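You operate a simulated robot arm through the tools that you are given. There is no shell and no other tool. Be economical: measure what you need, move in short steps, check, and stop when the job is done.

You run a simulated robot arm. Do the job below in one go: nothing can be reset, and whatever is moved stays where it is left.

JOB
Take the teal card and leave it on the top of machine one. Then fetch the orange card marked teal and set it on the top of steel shelf of machine one. Then take the strip marked seventy-five and put it on the front row of teal edge pallet. Keep to this order.

The check looks at the end state, three seconds after you hand in, the way a careful person would. Anything else that was tipped, shoved, dropped, spilled or broken makes it a failure.

ROBOT AND FRAMES
A 7-joint arm with a vacuum gripper on a trunk, on a base that drives. Base frame: it is fixed to the floor where the robot stands at the start and does not move with it; the origin is under the middle of the robot, x ahead of it, y to its left, z up; the surface under the hand at the start is at about z = 800. Readings come in mm, rad, newtons and seconds.
With the tool pointing down near the work surface it reaches from about 100 to 640 mm from the robot's upright axis, wherever it stands. Its first joint turns from -2.007 to 2.007 rad. Places, roughly: front row of teal edge pallet (73x22 cm) [1780, -180, 40]; orange card marked teal [500, 2250, 750]; strip marked seventy-five [750, 2500, 750]; top of machine one [-2100, -1100, 1200]; top of steel shelf of machine one (20x27 cm) [-1340, -860, 960]. Payload 2.55 kg.
Tool frame: the origin (TCP) lies in the middle of the cups' lips, and z points out of the cups. The gripper has 1 cup of 44 mm across, covering 44 by 44 mm (tool x, y); the bellows give 20 mm. With the vacuum on, a cup seals on a smooth face that it is pressed against (1 to 4 N); it does not hold porous or soft things. The pull reaches 55 N.
Orientation is told as [roll, pitch, yaw] about the base's x, y, z axes, in that order, counted from this pose: with the cups facing straight down, the tool's x points along the base's -x, its y along +y and its z along -z.

CONTROLS
- The arm moves only by the tool arm_command. Its argument "deltas" is a list of rows, each an object (a shift or turn left out is 0, a gripper value left out holds the last) with "linear": the shift along the base's x, y, z in mm, a list of three; "turn": the turn, a rotation vector about the base's x, y, z in rad, a list of three; "valve": the vacuum: 1 switches it on, 0 off. In form: [{"linear": [x, y, z], "turn": [rx, ry, rz], "valve": valve}, ...]. A call has 1 to 20 rows; each row is the pose to reach, as a shift and turn from the pose commanded when the call began. A row lasts 0.2 s, in which the tool goes at most 50 mm and 0.15 rad; a call with a longer step from one row to the next is refused whole, and so is a gripper value outside its range. A pose out of reach is approached as far as the arm can. The call stops where the force on the tool passes 40 N (or 10 N more than at its start, if that is more) or the arm is blocked; 0.2 s more then pass. The pull builds up within a second once a cup has sealed. Time passes only in rows, and 0.2 s behind the last, so rows that repeat a pose give it time. It gives the time, the measured TCP pose, the force on the tool (base axes) and the pull of the vacuum at its end, in the units of the frame above (readings bear some noise), with the torque about the TCP (base axes, N m) and any sound that the robot's microphone picked up.
- Cameras (640 x 400 px; columns grow to the right, rows downward): "scene" is now at [-1.8, 136.4, 1746]; the picture's right is [-0.55, -0.83, 0.00], its down [-0.70, 0.46, -0.55] and it looks along [0.46, -0.30, -0.84] (base axes); focal length 285 px, centre (320, 200). "wrist" rides on the gripper at [81, 6, -173] in the tool frame; the picture's right is [-0.08, 1.00, 0.00], its down [-0.89, -0.07, -0.45] and it looks along [-0.44, -0.04, 0.90] (tool axes); focal length 256 px, centre (320, 200). There is no depth. A picture from a camera that has moved, and an enlarged one, comes with that camera's place and axes in the base frame and with its lens.
- capture(camera): a new picture of that camera. It takes no simulated time.
- move_column(by): slides the trunk up (or, below 0, down) by that many mm; the arm and the scene camera ride with it, the base frame stays. It gives what a move gives, with no picture.
- roll_base(legs): drives the robot by 1 to 6 legs, each [ahead, left, turn to the left] in mm, mm and rad, along the robot's own axes; the way and the turn of a leg run together, so that a leg with both is an arc; at most 1500 mm and 3.142 rad a leg. The arm and the cameras ride along, it lands a little off, and it stops where it bumps. It gives what a move gives.
- pan_tilt(pan, tilt): turns the head with the scene camera to pan (to the left, within 2.705 rad either way) and tilt (down, from -0.506 to 1.204), counted from straight ahead of the robot. It gives what a move gives.
- zoom(camera, box): a new picture of the part [left, top, right, bottom] of that camera's present view, enlarged. It takes no simulated time.
- close_job(): hands the job in; it is judged then, once.

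Work in short steps. Places have to be worked out from the pictures, the camera data and where the tool is seen: move nearer, look again, correct. Check each grasp and each placing, and mend what went wrong. You have 165 turns and 128 pictures in all, those below and enlarged ones among them. Switch the vacuum off and draw the arm clear of the work before you hand the job in, unless the task says otherwise.

The tools are called as name(argument=value, ...) on one line, values as JSON. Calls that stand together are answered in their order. arm_command: Moves the arm, as the interface text tells. Its arguments: {"type":"object","properties":{"deltas":{"type":"array","items":{"type":"object","properties":{"linear":{"type":"array","items":{"type":"number"}},"turn":{"type":"array","items":{"type":"number"}},"valve":{"type":"number"}}}}},"required":["deltas"]} The other tools are called the same way: move_column (by) slides the trunk up or down; roll_base (legs) drives the base; pan_tilt (pan, tilt) turns the head that bears the scene camera; capture (camera) takes a picture; zoom (camera, box) takes an enlarged picture of a part of a camera's view; close_job () hands the job in.

At the start:

```text
time_s: 0.0
position: [454.2, -123.2, 1063.6]
orientation: [0.001, 0.0, -0.001]
force: [-0.3, 0.3, -0.4]
moment: [0.01, -0.01, -0.01]
pull: 0.1
trunk travel left (down, up): [-850.0, 140.0]
robot x, y, heading: [0.3, -2.3, 0.002]
head pan, tilt: [-0.586, 0.99]
```

scene: 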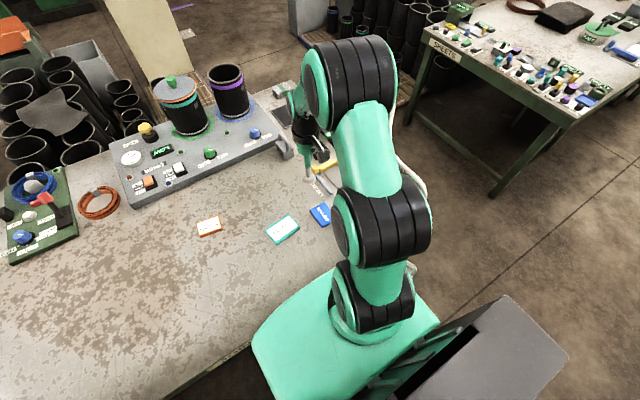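
wrist: 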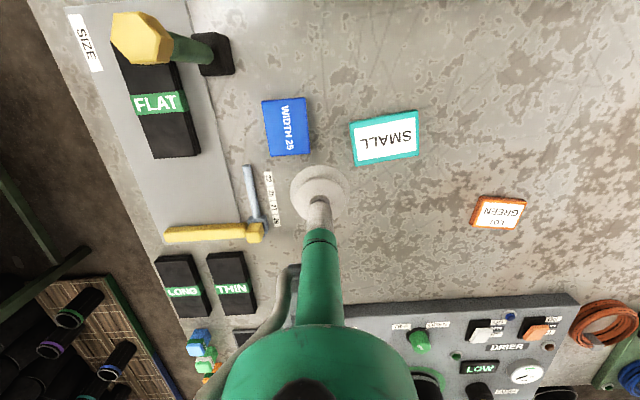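

The teal card ("SMALL") works out at about [478, -18, 803]. I move above it, partly down, and look again.

arm_command(deltas=[{"linear": [10, 35, -20]}, {"linear": [20, 70, -50]}, {"linear": [24, 105, -80]}, {"linear": [24, 105, -120]}, {"linear": [24, 105, -160]}, {"linear": [24, 105, -160]}])

capture(camera="wrist")

zoom(camera="scene", box=[180, 180, 360, 290])

```text
time_s: 1.4
position: [477.6, -18.4, 903.8]
orientation: [0.001, -0.002, 0.0]
force: [-0.9, -0.3, 0.4]
moment: [-0.01, -0.04, -0.02]
pull: 0.1
trunk travel left (down, up): [-850.0, 140.0]
robot x, y, heading: [2.3, 3.7, -0.0]
head pan, tilt: [-0.586, 0.99]
```

```text
125 pictures are left
camera wrist: at [395.8, -11.0, 1076.7], right [0.08, 1.0, 0.0], down [0.89, -0.07, 0.45], along [0.45, -0.04, -0.89], focal length 256 px, centre (320, 200)
```

wrist: 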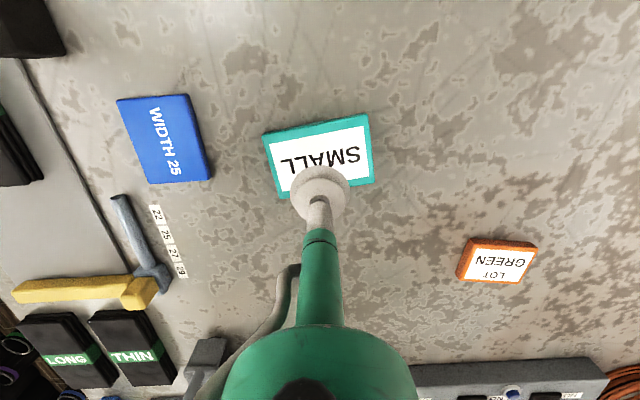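

```text
3.56 times, centred on (270, 235) of scene
camera zoom: at [-2.5, 136.2, 1746.0], right [-0.55, -0.83, 0.0], down [-0.7, 0.46, -0.55], along [0.46, -0.3, -0.84], focal length 1015 px, centre (498, 76)
```

zoom: 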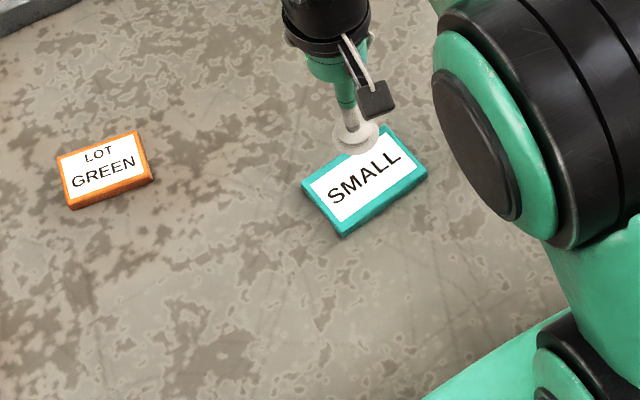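

Card centre is about [475, -21]; its top is perhaps 812-815. I go down with the vacuum on.

arm_command(deltas=[{"linear": [-3, -3, -40], "valve": 1}, {"linear": [-3, -3, -70]}, {"linear": [-3, -3, -80]}, {"linear": [-3, -3, -85]}, {"linear": [-3, -3, -88]}, {"linear": [-3, -3, -88]}])

```text
time_s: 2.8
position: [475.7, -23.8, 815.3]
orientation: [-0.001, -0.002, 0.001]
force: [-1.3, 0.4, 8.2]
moment: [0.05, 0.05, -0.01]
pull: 54.3
trunk travel left (down, up): [-850.0, 140.0]
robot x, y, heading: [2.0, -1.5, -0.005]
head pan, tilt: [-0.586, 0.99]
```

Sealed (pull 54 N). I lift it and look around with the head for machine one.

arm_command(deltas=[{"linear": [0, 0, 40]}, {"linear": [0, 0, 90]}, {"linear": [0, 0, 140]}, {"linear": [0, 0, 190]}, {"linear": [-40, 0, 230]}, {"linear": [-80, 0, 260]}, {"linear": [-120, 0, 280]}, {"linear": [-120, 0, 280]}])

pan_tilt(pan=-2.6, tilt=0.35)

capture(camera="scene")

capture(camera="wrist")

```text
refused: row 5 steps farther than a row can; nothing moved
```

```text
time_s: 4.7
position: [475.4, -22.2, 813.9]
orientation: [0.0, 0.001, 0.001]
force: [0.2, -0.4, 1.1]
moment: [0.0, -0.03, -0.04]
pull: 55.4
trunk travel left (down, up): [-850.0, 140.0]
robot x, y, heading: [-1.2, -1.4, 0.001]
head pan, tilt: [-2.601, 0.351]
```

```text
123 pictures are left
camera scene: at [-140.4, 127.4, 1799.9], right [-0.52, 0.86, 0.0], down [0.29, 0.18, -0.94], along [-0.8, -0.48, -0.34], focal length 285 px, centre (320, 200)
```

scene: 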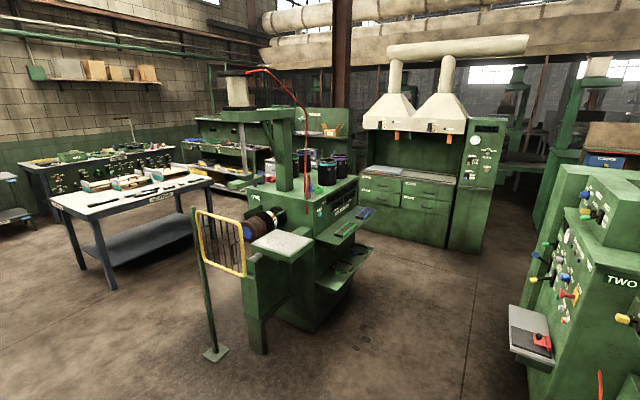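

```text
122 pictures are left
camera wrist: at [393.7, -15.8, 987.8], right [0.08, 1.0, 0.0], down [0.89, -0.07, 0.45], along [0.44, -0.04, -0.9], focal length 256 px, centre (320, 200)
```

wrist: 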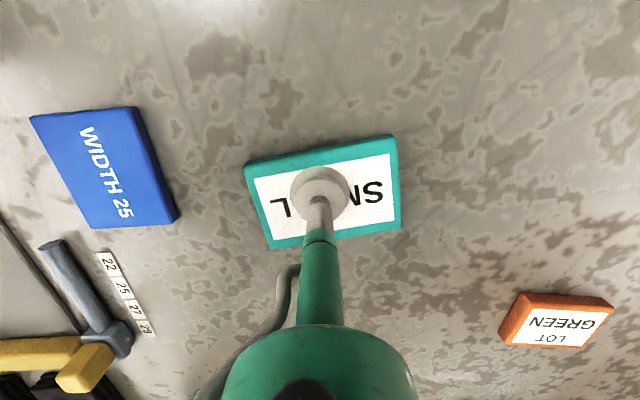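

The central green machine matches the given places; the light plate at (283,243) is the steel shelf. I lift the card and zoom in on the machine.

arm_command(deltas=[{"linear": [0, 0, 40]}, {"linear": [0, 0, 90]}, {"linear": [0, 0, 140]}, {"linear": [0, 0, 190]}, {"linear": [-25, 0, 225]}, {"linear": [-50, 0, 255]}, {"linear": [-75, 0, 280]}, {"linear": [-100, 0, 310]}, {"linear": [-100, 0, 310]}])

zoom(camera="scene", box=[190, 60, 390, 340])

zoom(camera="scene", box=[240, 140, 390, 230])

capture(camera="wrist")

```text
time_s: 6.7
position: [374.8, -20.9, 1126.1]
orientation: [-0.001, 0.002, 0.001]
force: [-0.3, 0.5, -0.1]
moment: [0.01, 0.03, 0.01]
pull: 54.8
trunk travel left (down, up): [-850.0, 140.0]
robot x, y, heading: [0.5, -0.3, -0.005]
head pan, tilt: [-2.601, 0.351]
```

```text
1.43 times, centred on (290, 200) of scene
camera zoom: at [-138.6, 127.3, 1800.1], right [-0.52, 0.86, 0.0], down [0.29, 0.18, -0.94], along [-0.81, -0.48, -0.34], focal length 408 px, centre (363, 200)
```

zoom: 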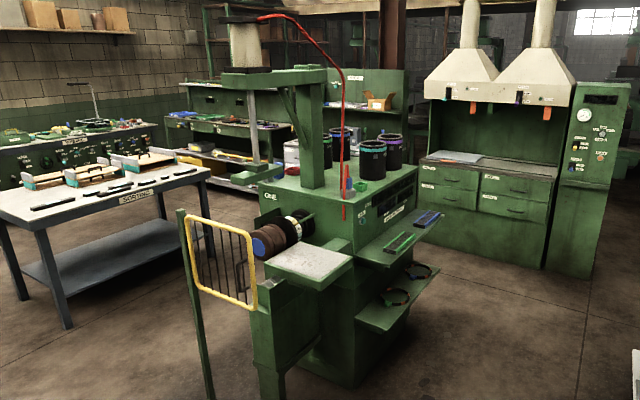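

```text
4.27 times, centred on (315, 185) of scene
camera zoom: at [-138.6, 127.3, 1800.1], right [-0.52, 0.86, 0.0], down [0.29, 0.18, -0.94], along [-0.81, -0.48, -0.34], focal length 1218 px, centre (341, 264)
```

zoom: 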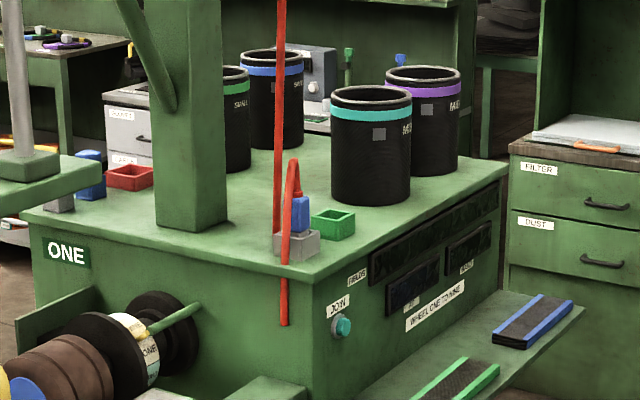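

```text
119 pictures are left
camera wrist: at [294.4, -13.9, 1299.3], right [0.08, 1.0, 0.0], down [0.89, -0.07, 0.44], along [0.44, -0.04, -0.9], focal length 256 px, centre (320, 200)
```

wrist: 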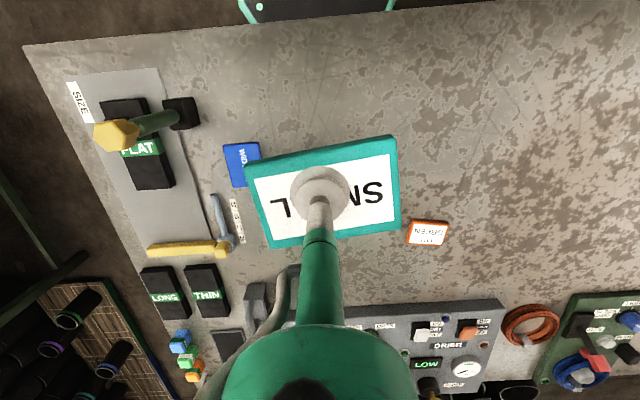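

Machine one's top is cluttered, with its corner near [-1480,-700] and side trays out to about y=-565. I back off, turn to face -y, then look closer.

roll_base(legs=[[-700, 0, 0], [0, 0, -1.571], [0, -300, 0]])

pan_tilt(pan=-0.9, tilt=0.6)

capture(camera="scene")

```text
time_s: 16.0
position: [-996.1, -387.0, 1127.2]
orientation: [0.001, 0.001, -1.549]
force: [0.2, -0.7, -0.3]
moment: [-0.02, -0.01, -0.02]
pull: 55.2
trunk travel left (down, up): [-850.0, 140.0]
robot x, y, heading: [-982.9, -15.6, -1.554]
head pan, tilt: [-2.601, 0.351]
```

```text
time_s: 17.7
position: [-995.6, -386.3, 1127.4]
orientation: [0.0, 0.0, -1.551]
force: [0.0, -0.5, -0.6]
moment: [-0.01, 0.0, 0.0]
pull: 55.4
trunk travel left (down, up): [-850.0, 140.0]
robot x, y, heading: [-980.3, -10.5, -1.544]
head pan, tilt: [-0.901, 0.6]
```

```text
118 pictures are left
camera scene: at [-875.4, -5.0, 1777.2], right [-0.64, 0.77, 0.0], down [0.44, 0.36, -0.83], along [-0.64, -0.53, -0.56], focal length 285 px, centre (320, 200)
```

scene: 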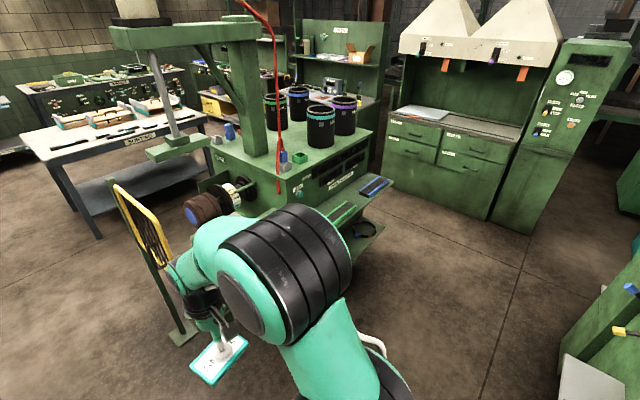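

I raise the trunk to clear the 1200 mm top and drive alongside the machine.

move_column(by=135)

arm_command(deltas=[{"linear": [0, 15, 40]}, {"linear": [0, 30, 80]}, {"linear": [0, 45, 120]}, {"linear": [0, 45, 120]}])

roll_base(legs=[[0, -750, -0.025], [130, 0, 0]])

pan_tilt(pan=0.0, tilt=0.75)

capture(camera="scene")

capture(camera="wrist")

```text
time_s: 19.3
position: [-995.6, -386.0, 1262.1]
orientation: [0.0, -0.001, -1.552]
force: [0.3, 0.4, -0.7]
moment: [-0.02, -0.01, 0.0]
pull: 54.6
trunk travel left (down, up): [-985.0, 5.0]
robot x, y, heading: [-982.8, -11.8, -1.55]
head pan, tilt: [-0.901, 0.6]
```

```text
time_s: 20.3
position: [-993.1, -345.5, 1325.1]
orientation: [-0.001, 0.001, -1.55]
force: [-1.1, -0.6, -1.2]
moment: [0.0, 0.01, 0.01]
pull: 55.2
out of reach, approached as far as the arm can: row 2, 3, 4
trunk travel left (down, up): [-985.0, 5.0]
robot x, y, heading: [-981.3, -12.3, -1.551]
head pan, tilt: [-0.901, 0.6]
```

```text
time_s: 25.4
position: [-1778.1, -471.8, 1325.9]
orientation: [0.0, -0.001, -1.597]
force: [0.4, -0.3, -0.5]
moment: [0.01, 0.01, 0.0]
pull: 54.9
trunk travel left (down, up): [-985.0, 5.0]
robot x, y, heading: [-1751.3, -139.4, -1.597]
head pan, tilt: [-0.901, 0.6]
```

```text
time_s: 26.6
position: [-1777.9, -473.2, 1325.3]
orientation: [-0.001, -0.002, -1.597]
force: [0.1, -1.0, -1.0]
moment: [0.03, 0.05, -0.04]
pull: 55.5
trunk travel left (down, up): [-985.0, 5.0]
robot x, y, heading: [-1753.0, -138.7, -1.6]
head pan, tilt: [0.0, 0.75]
```

```text
117 pictures are left
camera scene: at [-1576.8, -170.1, 1899.3], right [-1.0, 0.03, 0.0], down [0.02, 0.68, -0.73], along [-0.02, -0.73, -0.68], focal length 285 px, centre (320, 200)
```

scene: 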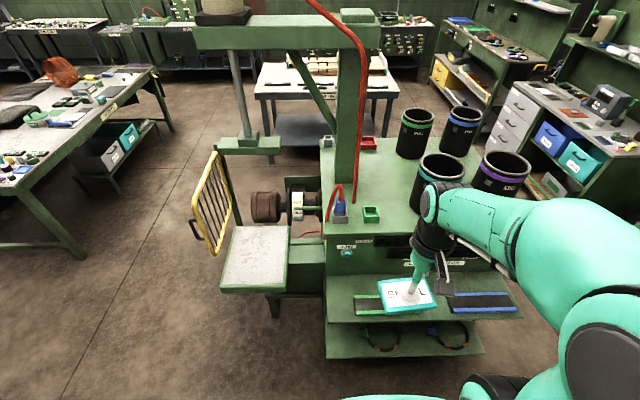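

```text
116 pictures are left
camera wrist: at [-1770.3, -393.0, 1498.8], right [0.99, -0.1, 0.0], down [-0.09, -0.89, 0.45], along [-0.05, -0.44, -0.89], focal length 256 px, centre (320, 200)
```

wrist: 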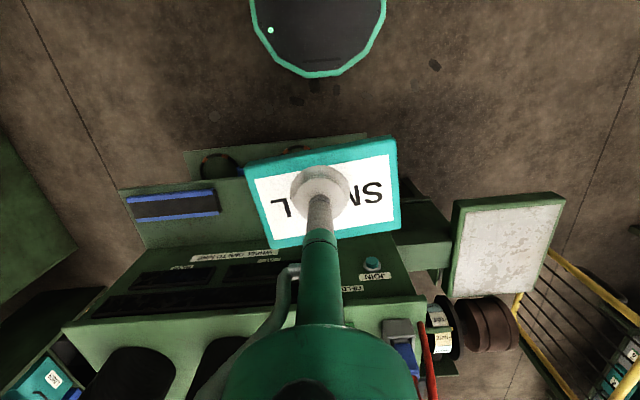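

Triangulating gives the top at z≈1150 and its near edge at y≈-790. The gap between the green box and teal canister is centred near x=-1890, so I aim for [-1890,-840]; I drive 140 mm nearer first.

roll_base(legs=[[140, 0, 0.026]])

capture(camera="scene")

capture(camera="wrist")

```text
time_s: 27.9
position: [-1770.7, -613.5, 1325.7]
orientation: [0.001, -0.002, -1.569]
force: [-0.6, 0.3, 0.0]
moment: [0.03, 0.0, 0.02]
pull: 54.2
trunk travel left (down, up): [-985.0, 5.0]
robot x, y, heading: [-1756.0, -282.4, -1.57]
head pan, tilt: [0.0, 0.75]
```

```text
115 pictures are left
camera scene: at [-1577.8, -303.2, 1899.4], right [-1.0, 0.0, 0.0], down [0.0, 0.68, -0.73], along [0.0, -0.73, -0.68], focal length 285 px, centre (320, 200)
```

scene: 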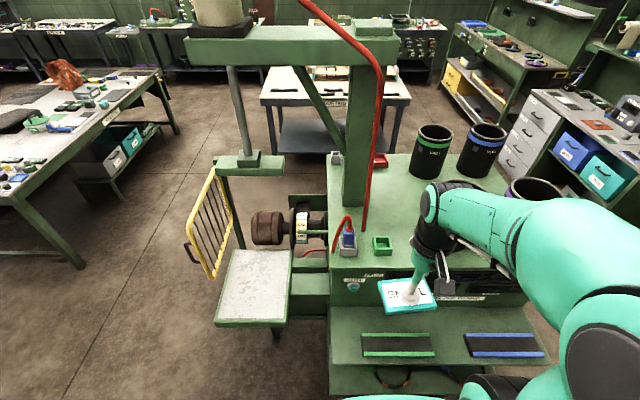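

```text
114 pictures are left
camera wrist: at [-1765.4, -531.4, 1499.2], right [1.0, -0.08, 0.0], down [-0.07, -0.89, 0.45], along [-0.04, -0.45, -0.89], focal length 256 px, centre (320, 200)
```

wrist: 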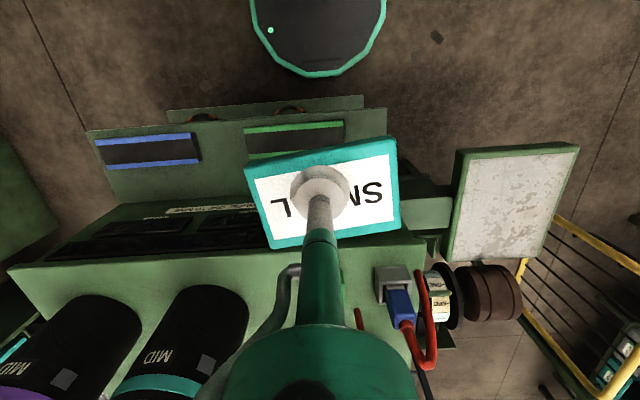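

The gap holds up in both views. I move above [-1880,-842] at height, then look before lowering.

arm_command(deltas=[{"linear": [-20, -40, 0]}, {"linear": [-40, -80, -10]}, {"linear": [-60, -120, -20]}, {"linear": [-80, -160, -30]}, {"linear": [-97, -200, -45]}, {"linear": [-110, -229, -65]}, {"linear": [-110, -229, -95]}, {"linear": [-110, -229, -95]}])

capture(camera="scene")

capture(camera="wrist")

```text
time_s: 29.7
position: [-1883.6, -837.5, 1225.5]
orientation: [-0.001, -0.003, -1.57]
force: [0.0, 0.8, -0.6]
moment: [0.02, 0.03, 0.0]
pull: 54.6
out of reach, approached as far as the arm can: row 1, 3, 4, 5, 6, 7, 8
trunk travel left (down, up): [-985.0, 5.0]
robot x, y, heading: [-1754.3, -276.9, -1.571]
head pan, tilt: [0.0, 0.75]
```

```text
113 pictures are left
camera scene: at [-1577.6, -304.1, 1899.3], right [-1.0, 0.0, 0.0], down [0.0, 0.68, -0.73], along [0.0, -0.73, -0.68], focal length 285 px, centre (320, 200)
```

scene: 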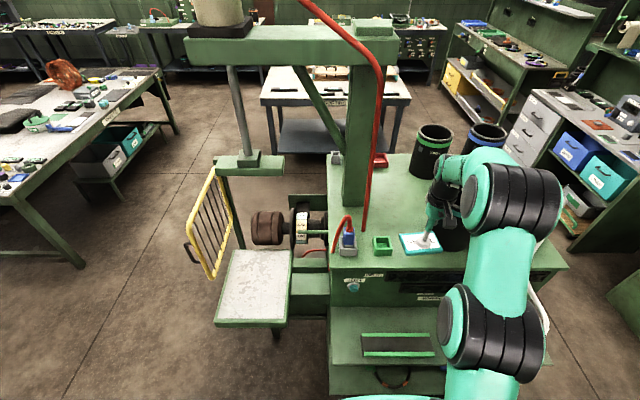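

```text
112 pictures are left
camera wrist: at [-1877.7, -754.9, 1398.5], right [1.0, -0.08, 0.0], down [-0.07, -0.89, 0.45], along [-0.04, -0.45, -0.89], focal length 256 px, centre (320, 200)
```

wrist: 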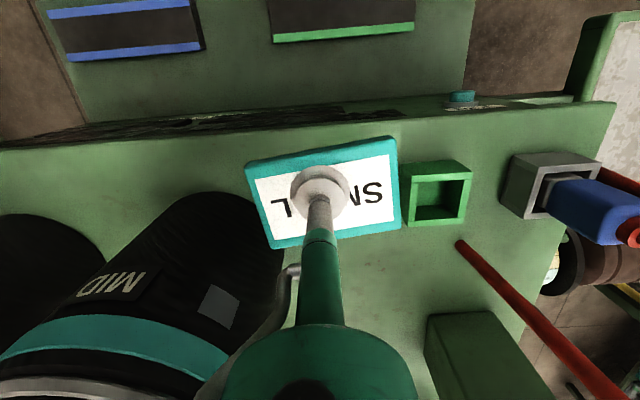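

Clearances are fine (box edge x≈-1805, canister x≈-1940, top edge y≈-789). I shift 6 mm inward and lower to just above contact.

arm_command(deltas=[{"linear": [0, -6, -25]}, {"linear": [0, -6, -45]}, {"linear": [0, -6, -52]}, {"linear": [0, -6, -57]}, {"linear": [0, -6, -57]}])

```text
time_s: 30.9
position: [-1881.1, -841.8, 1168.0]
orientation: [-0.001, -0.001, -1.573]
force: [0.3, -0.8, -1.6]
moment: [0.03, -0.01, 0.03]
pull: 55.1
trunk travel left (down, up): [-985.0, 5.0]
robot x, y, heading: [-1758.1, -285.9, -1.567]
head pan, tilt: [0.0, 0.75]
```

No contact yet, so I creep down further.

arm_command(deltas=[{"linear": [0, 0, -3]}, {"linear": [0, 0, -6]}, {"linear": [0, 0, -6]}])

capture(camera="wrist")

```text
time_s: 31.7
position: [-1880.0, -842.9, 1165.9]
orientation: [-0.003, -0.007, -1.569]
force: [-1.8, 2.9, 14.8]
moment: [0.26, -0.12, 0.02]
pull: 54.9
trunk travel left (down, up): [-985.0, 5.0]
robot x, y, heading: [-1758.9, -279.9, -1.57]
head pan, tilt: [0.0, 0.75]
```

```text
111 pictures are left
camera wrist: at [-1875.0, -760.1, 1337.7], right [1.0, -0.08, 0.0], down [-0.07, -0.89, 0.45], along [-0.04, -0.45, -0.89], focal length 256 px, centre (320, 200)
```

wrist: 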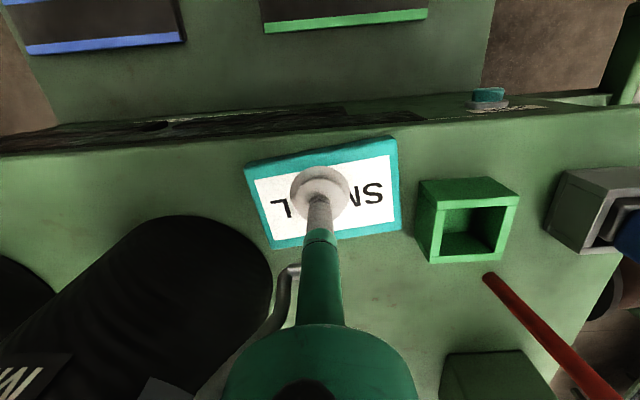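

Contact at z≈1166, with the card flat and wholly on the top. I release and rise gently.

arm_command(deltas=[{"linear": [0, 0, 3], "valve": 0}, {"linear": [0, 0, 3]}, {"linear": [0, 0, 3]}, {"linear": [0, 0, 3]}, {"linear": [0, 0, 3]}, {"linear": [0, 0, 10]}, {"linear": [0, 0, 40]}, {"linear": [0, 0, 80]}, {"linear": [0, 20, 110]}, {"linear": [0, 20, 110]}])

capture(camera="wrist")

```text
time_s: 33.9
position: [-1878.7, -810.7, 1251.9]
orientation: [-0.001, -0.001, -1.568]
force: [0.2, -1.2, 0.2]
moment: [0.0, 0.01, 0.03]
pull: 0.1
out of reach, approached as far as the arm can: row 8, 9, 10
trunk travel left (down, up): [-985.0, 5.0]
robot x, y, heading: [-1755.2, -279.1, -1.574]
head pan, tilt: [0.0, 0.75]
```

```text
110 pictures are left
camera wrist: at [-1872.5, -728.9, 1424.7], right [1.0, -0.08, 0.0], down [-0.07, -0.89, 0.45], along [-0.03, -0.44, -0.9], focal length 256 px, centre (320, 200)
```

wrist: 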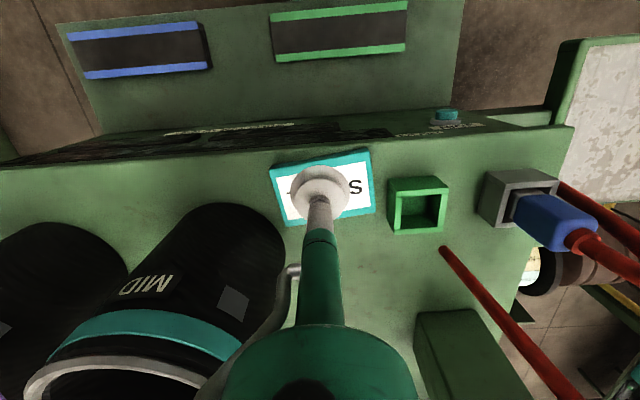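

Card one is placed well. I retract the arm, drive back out the way I came, and look toward +y for the second table.

arm_command(deltas=[{"linear": [0, 40, 20]}, {"linear": [10, 80, 30]}, {"linear": [30, 120, 40]}, {"linear": [50, 160, 40]}, {"linear": [70, 200, 40]}, {"linear": [80, 240, 40]}])

roll_base(legs=[[-150, 0, 0], [0, 770, 0], [0, 0, 1.571]])

pan_tilt(pan=0.9, tilt=0.45)

capture(camera="scene")

```text
time_s: 35.3
position: [-1795.7, -563.4, 1293.3]
orientation: [-0.001, -0.003, -1.571]
force: [-0.2, 1.2, -0.8]
moment: [-0.01, 0.01, -0.02]
pull: 0.1
trunk travel left (down, up): [-985.0, 5.0]
robot x, y, heading: [-1748.6, -278.8, -1.569]
head pan, tilt: [0.0, 0.75]
```

```text
time_s: 44.3
position: [-684.6, -151.6, 1292.1]
orientation: [0.001, -0.003, 0.035]
force: [-0.5, 0.2, 0.2]
moment: [0.0, -0.03, -0.01]
pull: 0.0
trunk travel left (down, up): [-985.0, 5.0]
robot x, y, heading: [-973.1, -115.2, 0.035]
head pan, tilt: [0.0, 0.75]
```

```text
time_s: 45.5
position: [-684.5, -151.2, 1292.5]
orientation: [0.001, -0.001, 0.036]
force: [0.2, 0.5, 0.0]
moment: [0.05, 0.0, -0.02]
pull: 0.0
trunk travel left (down, up): [-985.0, 5.0]
robot x, y, heading: [-972.4, -121.1, 0.033]
head pan, tilt: [0.901, 0.45]
```

```text
109 pictures are left
camera scene: at [-983.1, 128.7, 1925.7], right [0.8, -0.59, 0.0], down [-0.26, -0.35, -0.9], along [0.54, 0.72, -0.44], focal length 285 px, centre (320, 200)
```

scene: 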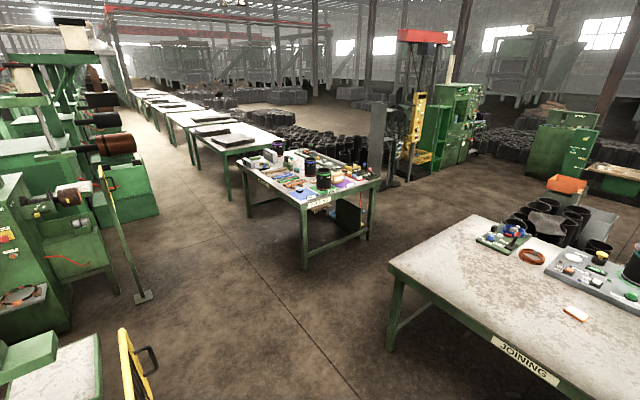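

The target table spans roughly x 280–1230, y 2060–3490. I drive round to stand at its near end, facing +y.

roll_base(legs=[[500, 0, -0.034], [0, 1500, 0], [0, 100, 0], [850, 0, 0], [0, 0, 1.571]])

pan_tilt(pan=0.0, tilt=0.7)

capture(camera="scene")

```text
time_s: 64.3
position: [427.6, 1795.7, 1291.4]
orientation: [0.0, -0.001, 1.557]
force: [0.7, -0.3, 0.6]
moment: [0.0, 0.01, 0.0]
pull: 0.2
trunk travel left (down, up): [-985.0, 5.0]
robot x, y, heading: [378.6, 1507.4, 1.561]
head pan, tilt: [0.901, 0.45]
```

```text
time_s: 65.5
position: [427.8, 1794.3, 1293.1]
orientation: [0.001, -0.001, 1.559]
force: [-0.6, -0.1, -0.3]
moment: [0.02, -0.01, 0.04]
pull: 0.1
trunk travel left (down, up): [-985.0, 5.0]
robot x, y, heading: [382.7, 1509.9, 1.559]
head pan, tilt: [0.0, 0.7]
```

```text
108 pictures are left
camera scene: at [203.6, 1536.2, 1903.6], right [1.0, -0.01, 0.0], down [-0.01, -0.64, -0.77], along [0.01, 0.77, -0.64], focal length 285 px, centre (320, 200)
```

scene: 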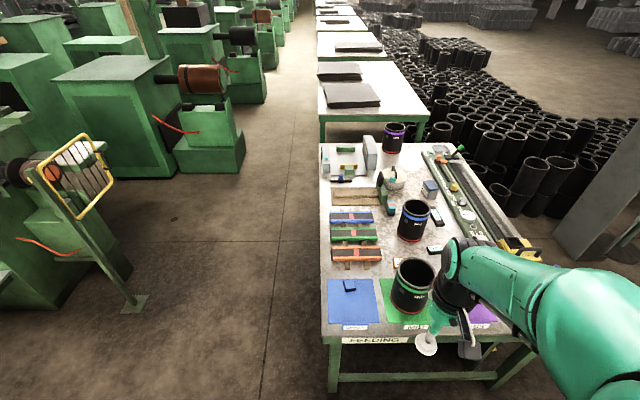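

Zooming on the feeding table to find the orange card and the strip.

zoom(camera="scene", box=[310, 200, 510, 350])

capture(camera="wrist")

```text
2.67 times, centred on (410, 275) of scene
camera zoom: at [203.6, 1536.2, 1903.6], right [1.0, -0.01, 0.0], down [-0.01, -0.64, -0.77], along [0.01, 0.77, -0.64], focal length 761 px, centre (80, 0)
```

zoom: 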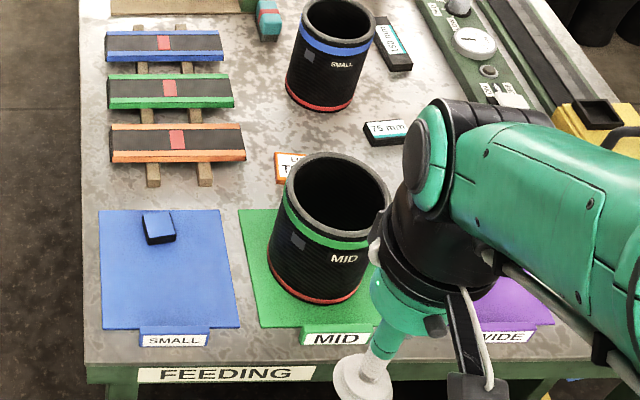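

```text
106 pictures are left
camera wrist: at [418.7, 1714.9, 1465.5], right [-1.0, 0.09, 0.0], down [0.08, 0.89, 0.45], along [0.04, 0.44, -0.89], focal length 256 px, centre (320, 200)
```

wrist: 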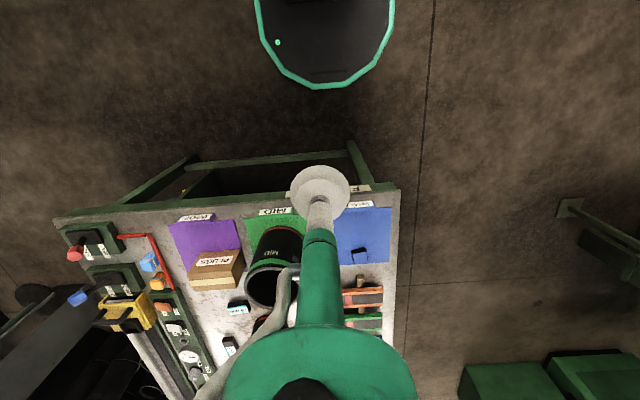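

The orange card sits behind the MID canister at about [605,2421], and the 75 mm strip at about [808,2506]. I approach the card from the table's left side so the canister isn't in the way; trunk lowered back.

roll_base(legs=[[0, 600, 0], [910, 0, 0], [0, 0, -1.559], [150, 0, 0]])

move_column(by=-135)

pan_tilt(pan=-0.35, tilt=0.85)

capture(camera="scene")

capture(camera="wrist")

```text
time_s: 78.0
position: [243.5, 2438.9, 1294.5]
orientation: [0.001, -0.001, 0.032]
force: [0.1, 0.0, -1.1]
moment: [-0.02, 0.02, 0.0]
pull: 0.1
trunk travel left (down, up): [-985.0, 5.0]
robot x, y, heading: [-41.3, 2470.8, 0.036]
head pan, tilt: [0.0, 0.7]
```

```text
time_s: 79.7
position: [244.9, 2438.5, 1158.0]
orientation: [0.0, -0.002, 0.031]
force: [-0.1, -0.4, -0.4]
moment: [0.02, -0.04, -0.01]
pull: 0.1
trunk travel left (down, up): [-850.0, 140.0]
robot x, y, heading: [-38.9, 2474.2, 0.036]
head pan, tilt: [0.0, 0.7]
```

```text
time_s: 80.5
position: [245.8, 2439.5, 1156.8]
orientation: [-0.001, -0.001, 0.031]
force: [-1.5, -0.5, 0.2]
moment: [-0.01, -0.02, -0.01]
pull: 0.1
trunk travel left (down, up): [-850.0, 140.0]
robot x, y, heading: [-39.2, 2470.7, 0.031]
head pan, tilt: [-0.351, 0.85]
```

```text
105 pictures are left
camera scene: at [-32.6, 2621.9, 1756.3], right [-0.31, -0.95, 0.0], down [-0.71, 0.24, -0.66], along [0.63, -0.21, -0.75], focal length 285 px, centre (320, 200)
```

scene: 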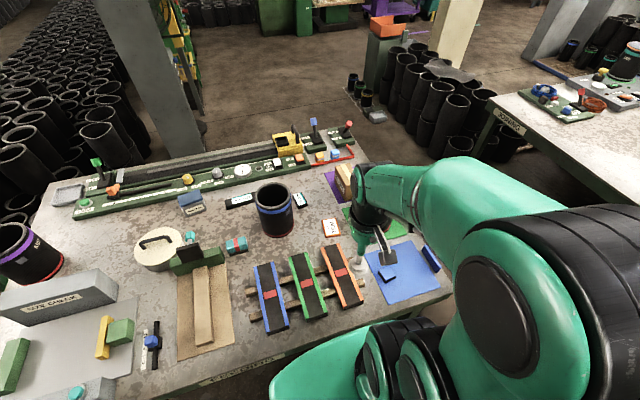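

```text
104 pictures are left
camera wrist: at [163.7, 2443.3, 1330.6], right [0.05, 1.0, 0.0], down [0.89, -0.04, 0.45], along [0.45, -0.02, -0.89], focal length 256 px, centre (320, 200)
```

wrist: 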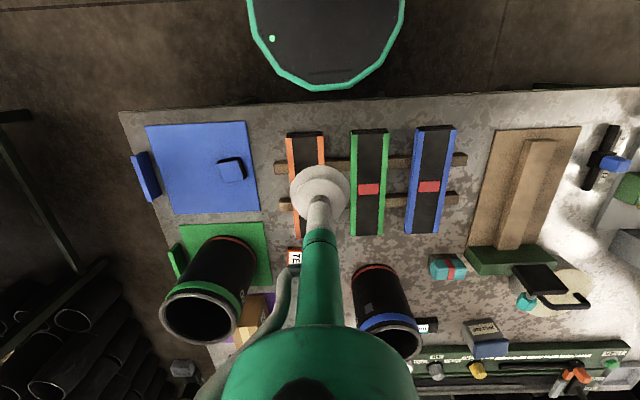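

Two views put the card at [638,2356] and the table edge at x≈220. I move right and slightly nearer.

roll_base(legs=[[55, -112, -0.03]])

arm_command(deltas=[{"linear": [45, -10, 0]}, {"linear": [90, -20, -10]}, {"linear": [135, -20, -20]}, {"linear": [180, -20, -40]}, {"linear": [220, -20, -60]}, {"linear": [250, -20, -90]}, {"linear": [250, -20, -90]}])

capture(camera="wrist")

capture(camera="scene")

```text
time_s: 81.8
position: [300.6, 2321.2, 1156.7]
orientation: [0.001, -0.003, 0.004]
force: [0.0, -0.2, 0.4]
moment: [0.03, -0.01, 0.03]
pull: 0.0
trunk travel left (down, up): [-850.0, 140.0]
robot x, y, heading: [8.1, 2364.2, 0.005]
head pan, tilt: [-0.351, 0.85]
```

```text
time_s: 83.3
position: [549.0, 2303.5, 1071.2]
orientation: [0.001, -0.003, 0.004]
force: [0.0, -0.7, 0.2]
moment: [-0.03, -0.02, 0.0]
pull: 0.0
trunk travel left (down, up): [-850.0, 140.0]
robot x, y, heading: [13.6, 2362.5, 0.003]
head pan, tilt: [-0.351, 0.85]
```

```text
103 pictures are left
camera wrist: at [466.7, 2311.4, 1244.0], right [0.07, 1.0, 0.0], down [0.89, -0.07, 0.45], along [0.45, -0.03, -0.89], focal length 256 px, centre (320, 200)
```

wrist: 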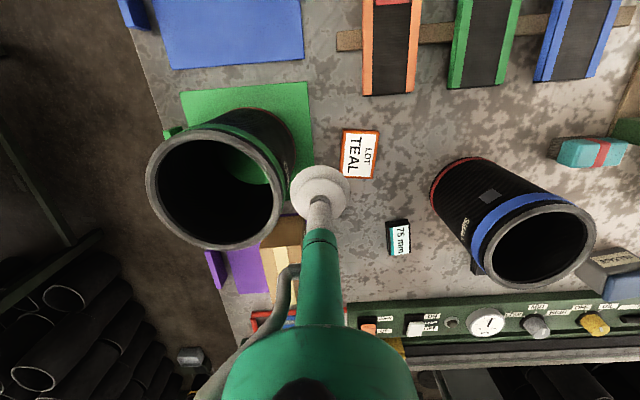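

```text
102 pictures are left
camera scene: at [25.0, 2513.0, 1756.3], right [-0.34, -0.94, 0.0], down [-0.71, 0.26, -0.66], along [0.62, -0.22, -0.75], focal length 285 px, centre (320, 200)
```

scene: 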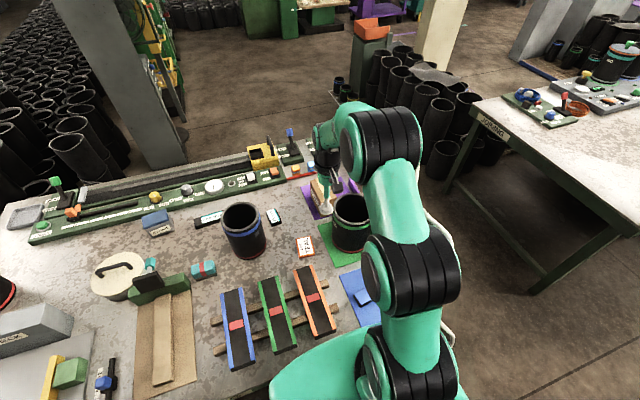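

"LOT TEAL" orange card at about [616,2378]; the 75 mm strip at about [821,2469]. I move above the card and descend to ~z 860 for a check.

arm_command(deltas=[{"linear": [15, 40, 0]}, {"linear": [40, 75, -15]}, {"linear": [67, 75, -40]}, {"linear": [67, 75, -85]}, {"linear": [67, 75, -130]}, {"linear": [67, 75, -175]}, {"linear": [67, 75, -205]}, {"linear": [67, 75, -205]}])

capture(camera="wrist")

```text
time_s: 85.2
position: [618.2, 2376.4, 863.7]
orientation: [0.001, -0.003, 0.002]
force: [0.2, 0.6, -0.4]
moment: [0.0, 0.01, 0.01]
pull: 0.0
trunk travel left (down, up): [-850.0, 140.0]
robot x, y, heading: [10.9, 2365.9, 0.003]
head pan, tilt: [-0.351, 0.85]
```

```text
101 pictures are left
camera wrist: at [535.5, 2382.9, 1036.5], right [0.07, 1.0, 0.0], down [0.89, -0.07, 0.45], along [0.45, -0.03, -0.89], focal length 256 px, centre (320, 200)
```

wrist: 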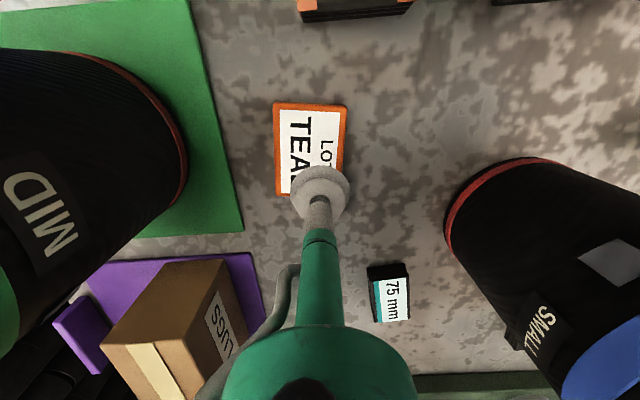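

Card centre is [612,2365]. I correct and descend with the vacuum on to ~772.

arm_command(deltas=[{"linear": [-6, -11, -30], "valve": 1}, {"linear": [-6, -11, -60]}, {"linear": [-6, -11, -80]}, {"linear": [-6, -11, -90]}, {"linear": [-6, -11, -94]}, {"linear": [-6, -11, -94]}])

```text
time_s: 85.8
position: [622.0, 2363.2, 810.6]
orientation: [0.0, -0.018, 0.004]
force: [-5.5, 1.3, 14.6]
moment: [0.11, 0.39, 0.04]
pull: 55.1
trunk travel left (down, up): [-850.0, 140.0]
robot x, y, heading: [18.0, 2366.3, 0.003]
head pan, tilt: [-0.351, 0.85]
stopped in row 3: the force on the tool passed its limit at 41 N (the readings are from after the stop); the commanded pose is now the measured one
```

Contact came early: the table is at z≈800, so the cup sealed a bit off-centre. I check the picture.

arm_command(deltas=[{"linear": [0, 0, 10]}, {"linear": [0, 0, 40]}, {"linear": [0, 0, 80]}, {"linear": [0, 0, 80]}])

capture(camera="wrist")

```text
time_s: 86.8
position: [622.2, 2361.7, 889.2]
orientation: [0.001, -0.012, 0.003]
force: [0.2, 0.0, -0.9]
moment: [-0.01, 0.0, 0.06]
pull: 55.4
trunk travel left (down, up): [-850.0, 140.0]
robot x, y, heading: [11.2, 2366.2, 0.004]
head pan, tilt: [-0.351, 0.85]
```

```text
100 pictures are left
camera wrist: at [538.1, 2368.3, 1061.3], right [0.07, 1.0, 0.0], down [0.89, -0.07, 0.46], along [0.46, -0.03, -0.89], focal length 256 px, centre (320, 200)
```

wrist: 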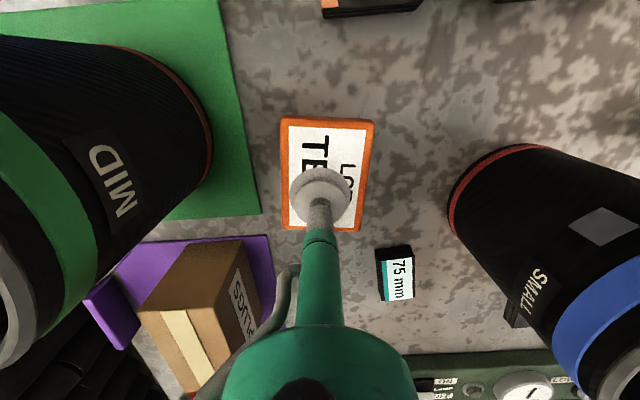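

Card is held; the strip is now located at [779,2447]. I retract the arm and drive back toward machine one's steel shelf.

arm_command(deltas=[{"linear": [0, 0, 45]}, {"linear": [0, 0, 90]}, {"linear": [0, 0, 135]}, {"linear": [-30, 0, 170]}, {"linear": [-70, 0, 195]}, {"linear": [-115, 0, 210]}, {"linear": [-160, 0, 220]}, {"linear": [-205, 0, 230]}, {"linear": [-250, 0, 240]}, {"linear": [-250, 0, 240]}])

roll_base(legs=[[-450, 0, 0], [0, -1450, 0], [0, -1000, 0], [0, 0, -1.571]])

```text
time_s: 89.0
position: [370.4, 2365.1, 1123.4]
orientation: [0.0, -0.012, 0.003]
force: [0.0, 1.0, -0.4]
moment: [-0.01, 0.05, 0.01]
pull: 55.6
trunk travel left (down, up): [-850.0, 140.0]
robot x, y, heading: [13.2, 2359.0, 0.008]
head pan, tilt: [-0.351, 0.85]
```

```text
time_s: 107.0
position: [-363.5, -393.8, 1124.7]
orientation: [0.0, -0.013, -1.53]
force: [0.5, 0.5, -0.8]
moment: [-0.02, -0.01, 0.03]
pull: 54.1
trunk travel left (down, up): [-850.0, 140.0]
robot x, y, heading: [-378.2, -36.7, -1.529]
head pan, tilt: [-0.351, 0.85]
```

Now I slide to in front of the shelf, aiming for about (-1340,-330) facing -y.

roll_base(legs=[[0, 0, -0.042], [0, -960, 0], [200, 0, 0]])

pan_tilt(pan=0.0, tilt=0.85)

capture(camera="scene")

capture(camera="wrist")

```text
time_s: 113.5
position: [-1326.0, -591.5, 1126.0]
orientation: [0.0, -0.014, -1.569]
force: [-0.2, -0.7, 0.0]
moment: [0.02, 0.0, 0.02]
pull: 55.0
trunk travel left (down, up): [-850.0, 140.0]
robot x, y, heading: [-1321.2, -233.0, -1.567]
head pan, tilt: [-0.351, 0.85]
```

```text
time_s: 114.3
position: [-1326.3, -589.9, 1126.6]
orientation: [0.0, -0.014, -1.57]
force: [-0.1, 0.0, 0.1]
moment: [0.02, -0.01, -0.04]
pull: 55.0
trunk travel left (down, up): [-850.0, 140.0]
robot x, y, heading: [-1324.1, -234.1, -1.563]
head pan, tilt: [0.0, 0.85]
```

```text
99 pictures are left
camera scene: at [-1149.7, -254.2, 1756.3], right [-1.0, 0.0, 0.0], down [0.0, 0.75, -0.66], along [0.0, -0.66, -0.75], focal length 285 px, centre (320, 200)
```

scene: 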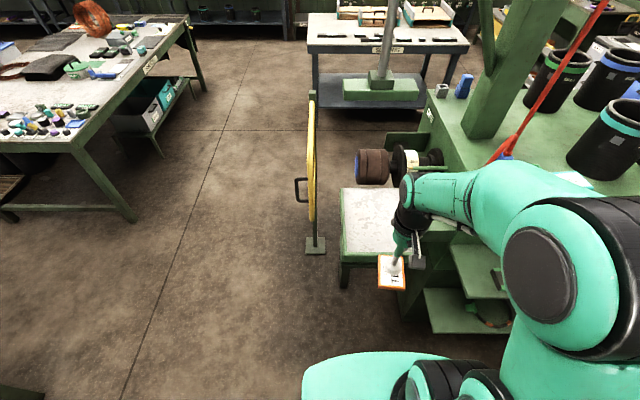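

```text
98 pictures are left
camera wrist: at [-1320.0, -506.7, 1296.9], right [1.0, -0.08, 0.0], down [-0.07, -0.89, 0.46], along [-0.03, -0.46, -0.89], focal length 256 px, centre (320, 200)
```

wrist: 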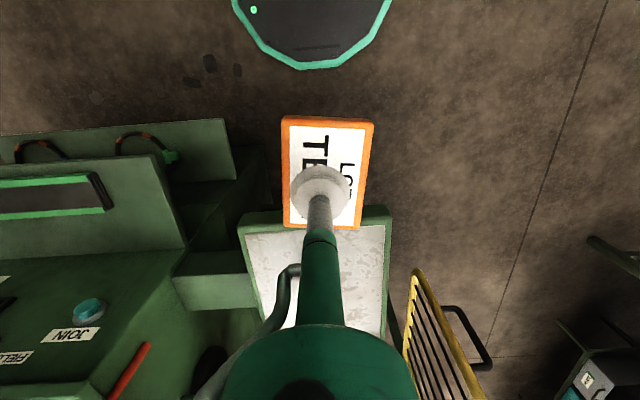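

The shelf is centred near [-1346,-864] with its top at z≈953. I drive 100 mm closer, then position the card above it.

roll_base(legs=[[100, 0, 0]])

arm_command(deltas=[{"linear": [-5, -45, 0]}, {"linear": [-10, -90, 0]}, {"linear": [-15, -135, -20]}, {"linear": [-18, -175, -50]}, {"linear": [-20, -175, -90]}, {"linear": [-20, -175, -110]}, {"linear": [-20, -175, -110]}])

capture(camera="wrist")

capture(camera="scene")

```text
time_s: 115.5
position: [-1323.4, -690.9, 1124.4]
orientation: [-0.001, -0.014, -1.567]
force: [0.6, -0.2, 0.6]
moment: [0.02, 0.01, 0.01]
pull: 54.4
trunk travel left (down, up): [-850.0, 140.0]
robot x, y, heading: [-1326.8, -334.5, -1.565]
head pan, tilt: [0.0, 0.85]
```

```text
time_s: 117.1
position: [-1345.0, -867.1, 1015.9]
orientation: [0.0, -0.017, -1.568]
force: [-0.1, -0.4, -0.3]
moment: [0.01, 0.02, 0.0]
pull: 54.9
trunk travel left (down, up): [-850.0, 140.0]
robot x, y, heading: [-1323.0, -334.3, -1.568]
head pan, tilt: [0.0, 0.85]
```

```text
97 pictures are left
camera wrist: at [-1339.8, -783.1, 1186.8], right [1.0, -0.08, 0.0], down [-0.07, -0.89, 0.46], along [-0.03, -0.46, -0.89], focal length 256 px, centre (320, 200)
```

wrist: 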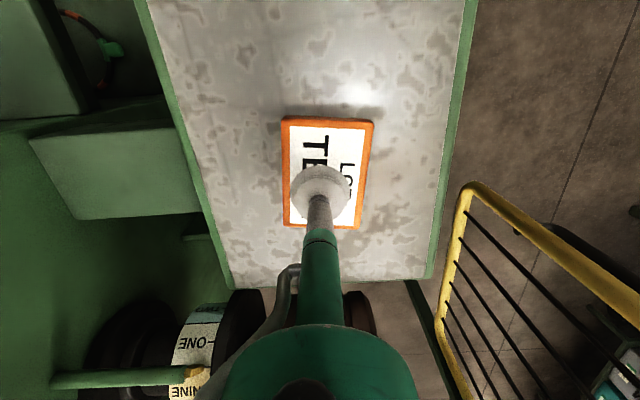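

```text
96 pictures are left
camera scene: at [-1149.3, -353.7, 1756.3], right [-1.0, 0.0, 0.0], down [0.0, 0.75, -0.66], along [0.0, -0.66, -0.75], focal length 285 px, centre (320, 200)
```

scene: 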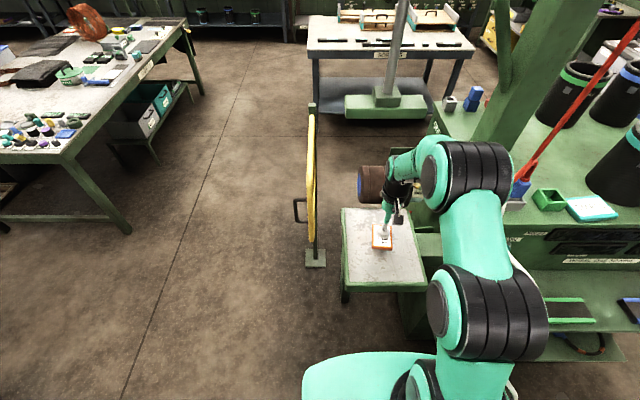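

Well centred over the shelf. I lower toward contact, expected near z≈967.

arm_command(deltas=[{"linear": [0, 0, -20]}, {"linear": [0, 0, -35]}, {"linear": [0, 0, -42]}, {"linear": [0, 0, -46]}, {"linear": [0, 0, -46]}])

```text
time_s: 118.0
position: [-1344.4, -873.4, 978.1]
orientation: [-0.002, -0.032, -1.568]
force: [-0.7, 3.8, 18.1]
moment: [0.44, -0.17, 0.07]
pull: 55.1
trunk travel left (down, up): [-850.0, 140.0]
robot x, y, heading: [-1326.1, -335.1, -1.565]
head pan, tilt: [0.0, 0.85]
stopped in row 4: the force on the tool passed its limit at 40 N (the readings are from after the stop); the commanded pose is now the measured one
```

Contact at z≈978. I release, wait, rise and check.

arm_command(deltas=[{"linear": [0, 0, 2], "valve": 0}, {"linear": [0, 0, 2]}, {"linear": [0, 0, 2]}, {"linear": [0, 0, 2]}, {"linear": [0, 0, 2]}, {"linear": [0, 0, 10]}, {"linear": [0, 0, 40]}, {"linear": [0, 0, 80]}, {"linear": [0, 30, 115]}, {"linear": [0, 70, 130]}, {"linear": [0, 70, 130]}])

capture(camera="wrist")

```text
time_s: 120.4
position: [-1342.7, -803.1, 1107.5]
orientation: [-0.002, -0.026, -1.566]
force: [0.4, 0.0, -0.9]
moment: [0.03, 0.05, -0.02]
pull: 0.1
trunk travel left (down, up): [-850.0, 140.0]
robot x, y, heading: [-1325.4, -331.4, -1.569]
head pan, tilt: [0.0, 0.85]
```

```text
95 pictures are left
camera wrist: at [-1337.7, -717.7, 1278.0], right [1.0, -0.08, 0.0], down [-0.07, -0.88, 0.47], along [-0.04, -0.47, -0.88], focal length 256 px, centre (320, 200)
```

wrist: 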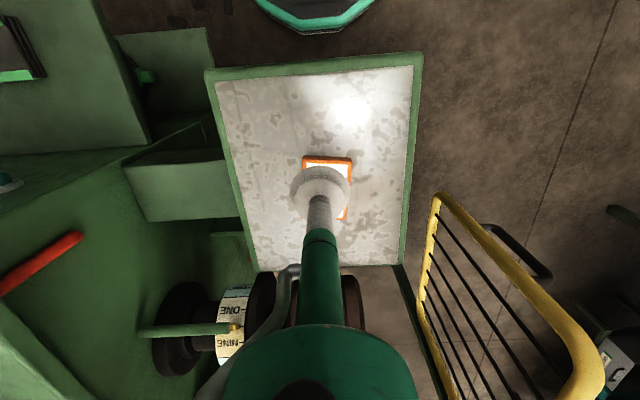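

Card two rests on the shelf. I retract (fixing the small tilt) and drive back toward the feeding table's near end for the strip.

arm_command(deltas=[{"linear": [0, 40, 10], "turn": [0.013, 0, 0]}, {"linear": [0, 85, 20], "turn": [0.026, 0, 0]}, {"linear": [0, 130, 25], "turn": [0.026, 0, 0]}, {"linear": [0, 150, 25], "turn": [0.026, 0, 0]}])

roll_base(legs=[[-230, 0, 0], [0, 950, 0], [0, 0, 1.571], [0, 1500, 0], [0, 150, 0]])

```text
time_s: 121.4
position: [-1345.9, -653.1, 1133.2]
orientation: [-0.003, -0.002, -1.568]
force: [0.5, -0.2, 1.1]
moment: [0.01, 0.03, -0.01]
pull: 0.0
trunk travel left (down, up): [-850.0, 140.0]
robot x, y, heading: [-1323.1, -335.9, -1.567]
head pan, tilt: [0.0, 0.85]
```

```text
time_s: 139.8
position: [-32.8, 1549.6, 1132.6]
orientation: [-0.001, -0.001, -0.006]
force: [-0.5, -0.3, -0.3]
moment: [-0.02, 0.0, 0.0]
pull: 0.0
trunk travel left (down, up): [-850.0, 140.0]
robot x, y, heading: [-347.9, 1571.8, -0.009]
head pan, tilt: [0.0, 0.85]
```

Next I drive ahead to x≈750 and turn to face the table.

roll_base(legs=[[1100, 0, 0], [0, 0, 1.58]])

capture(camera="scene")

capture(camera="wrist")

```text
time_s: 149.4
position: [788.1, 1892.3, 1132.7]
orientation: [-0.003, -0.002, 1.583]
force: [-0.2, -0.3, 1.4]
moment: [0.0, 0.04, 0.0]
pull: 0.0
trunk travel left (down, up): [-850.0, 140.0]
robot x, y, heading: [769.8, 1569.5, 1.586]
head pan, tilt: [0.0, 0.85]
```

```text
94 pictures are left
camera scene: at [593.2, 1588.7, 1756.3], right [1.0, 0.01, 0.0], down [0.01, -0.75, -0.66], along [-0.01, 0.66, -0.75], focal length 285 px, centre (320, 200)
```

scene: 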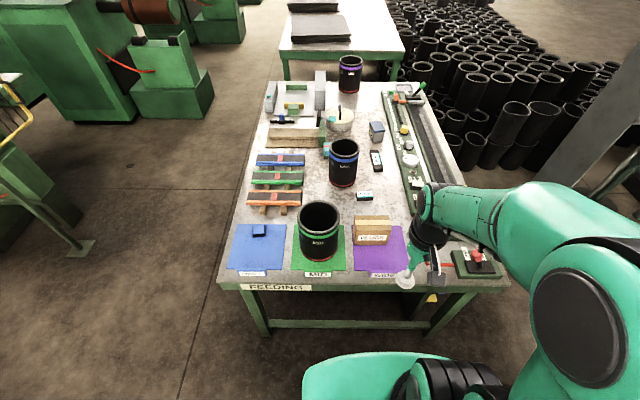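

```text
93 pictures are left
camera wrist: at [781.7, 1810.9, 1305.7], right [-1.0, 0.07, 0.0], down [0.06, 0.89, 0.45], along [0.03, 0.45, -0.89], focal length 256 px, centre (320, 200)
```

wrist: 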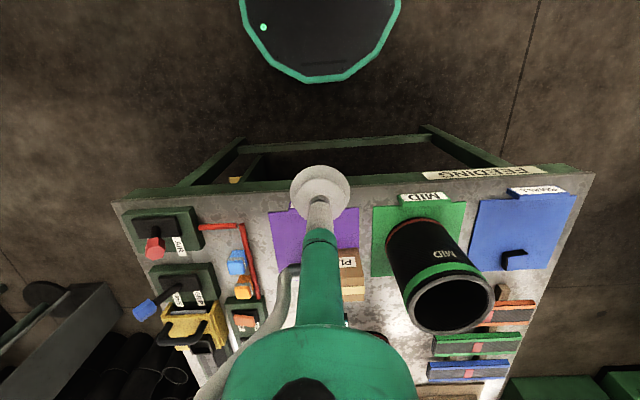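

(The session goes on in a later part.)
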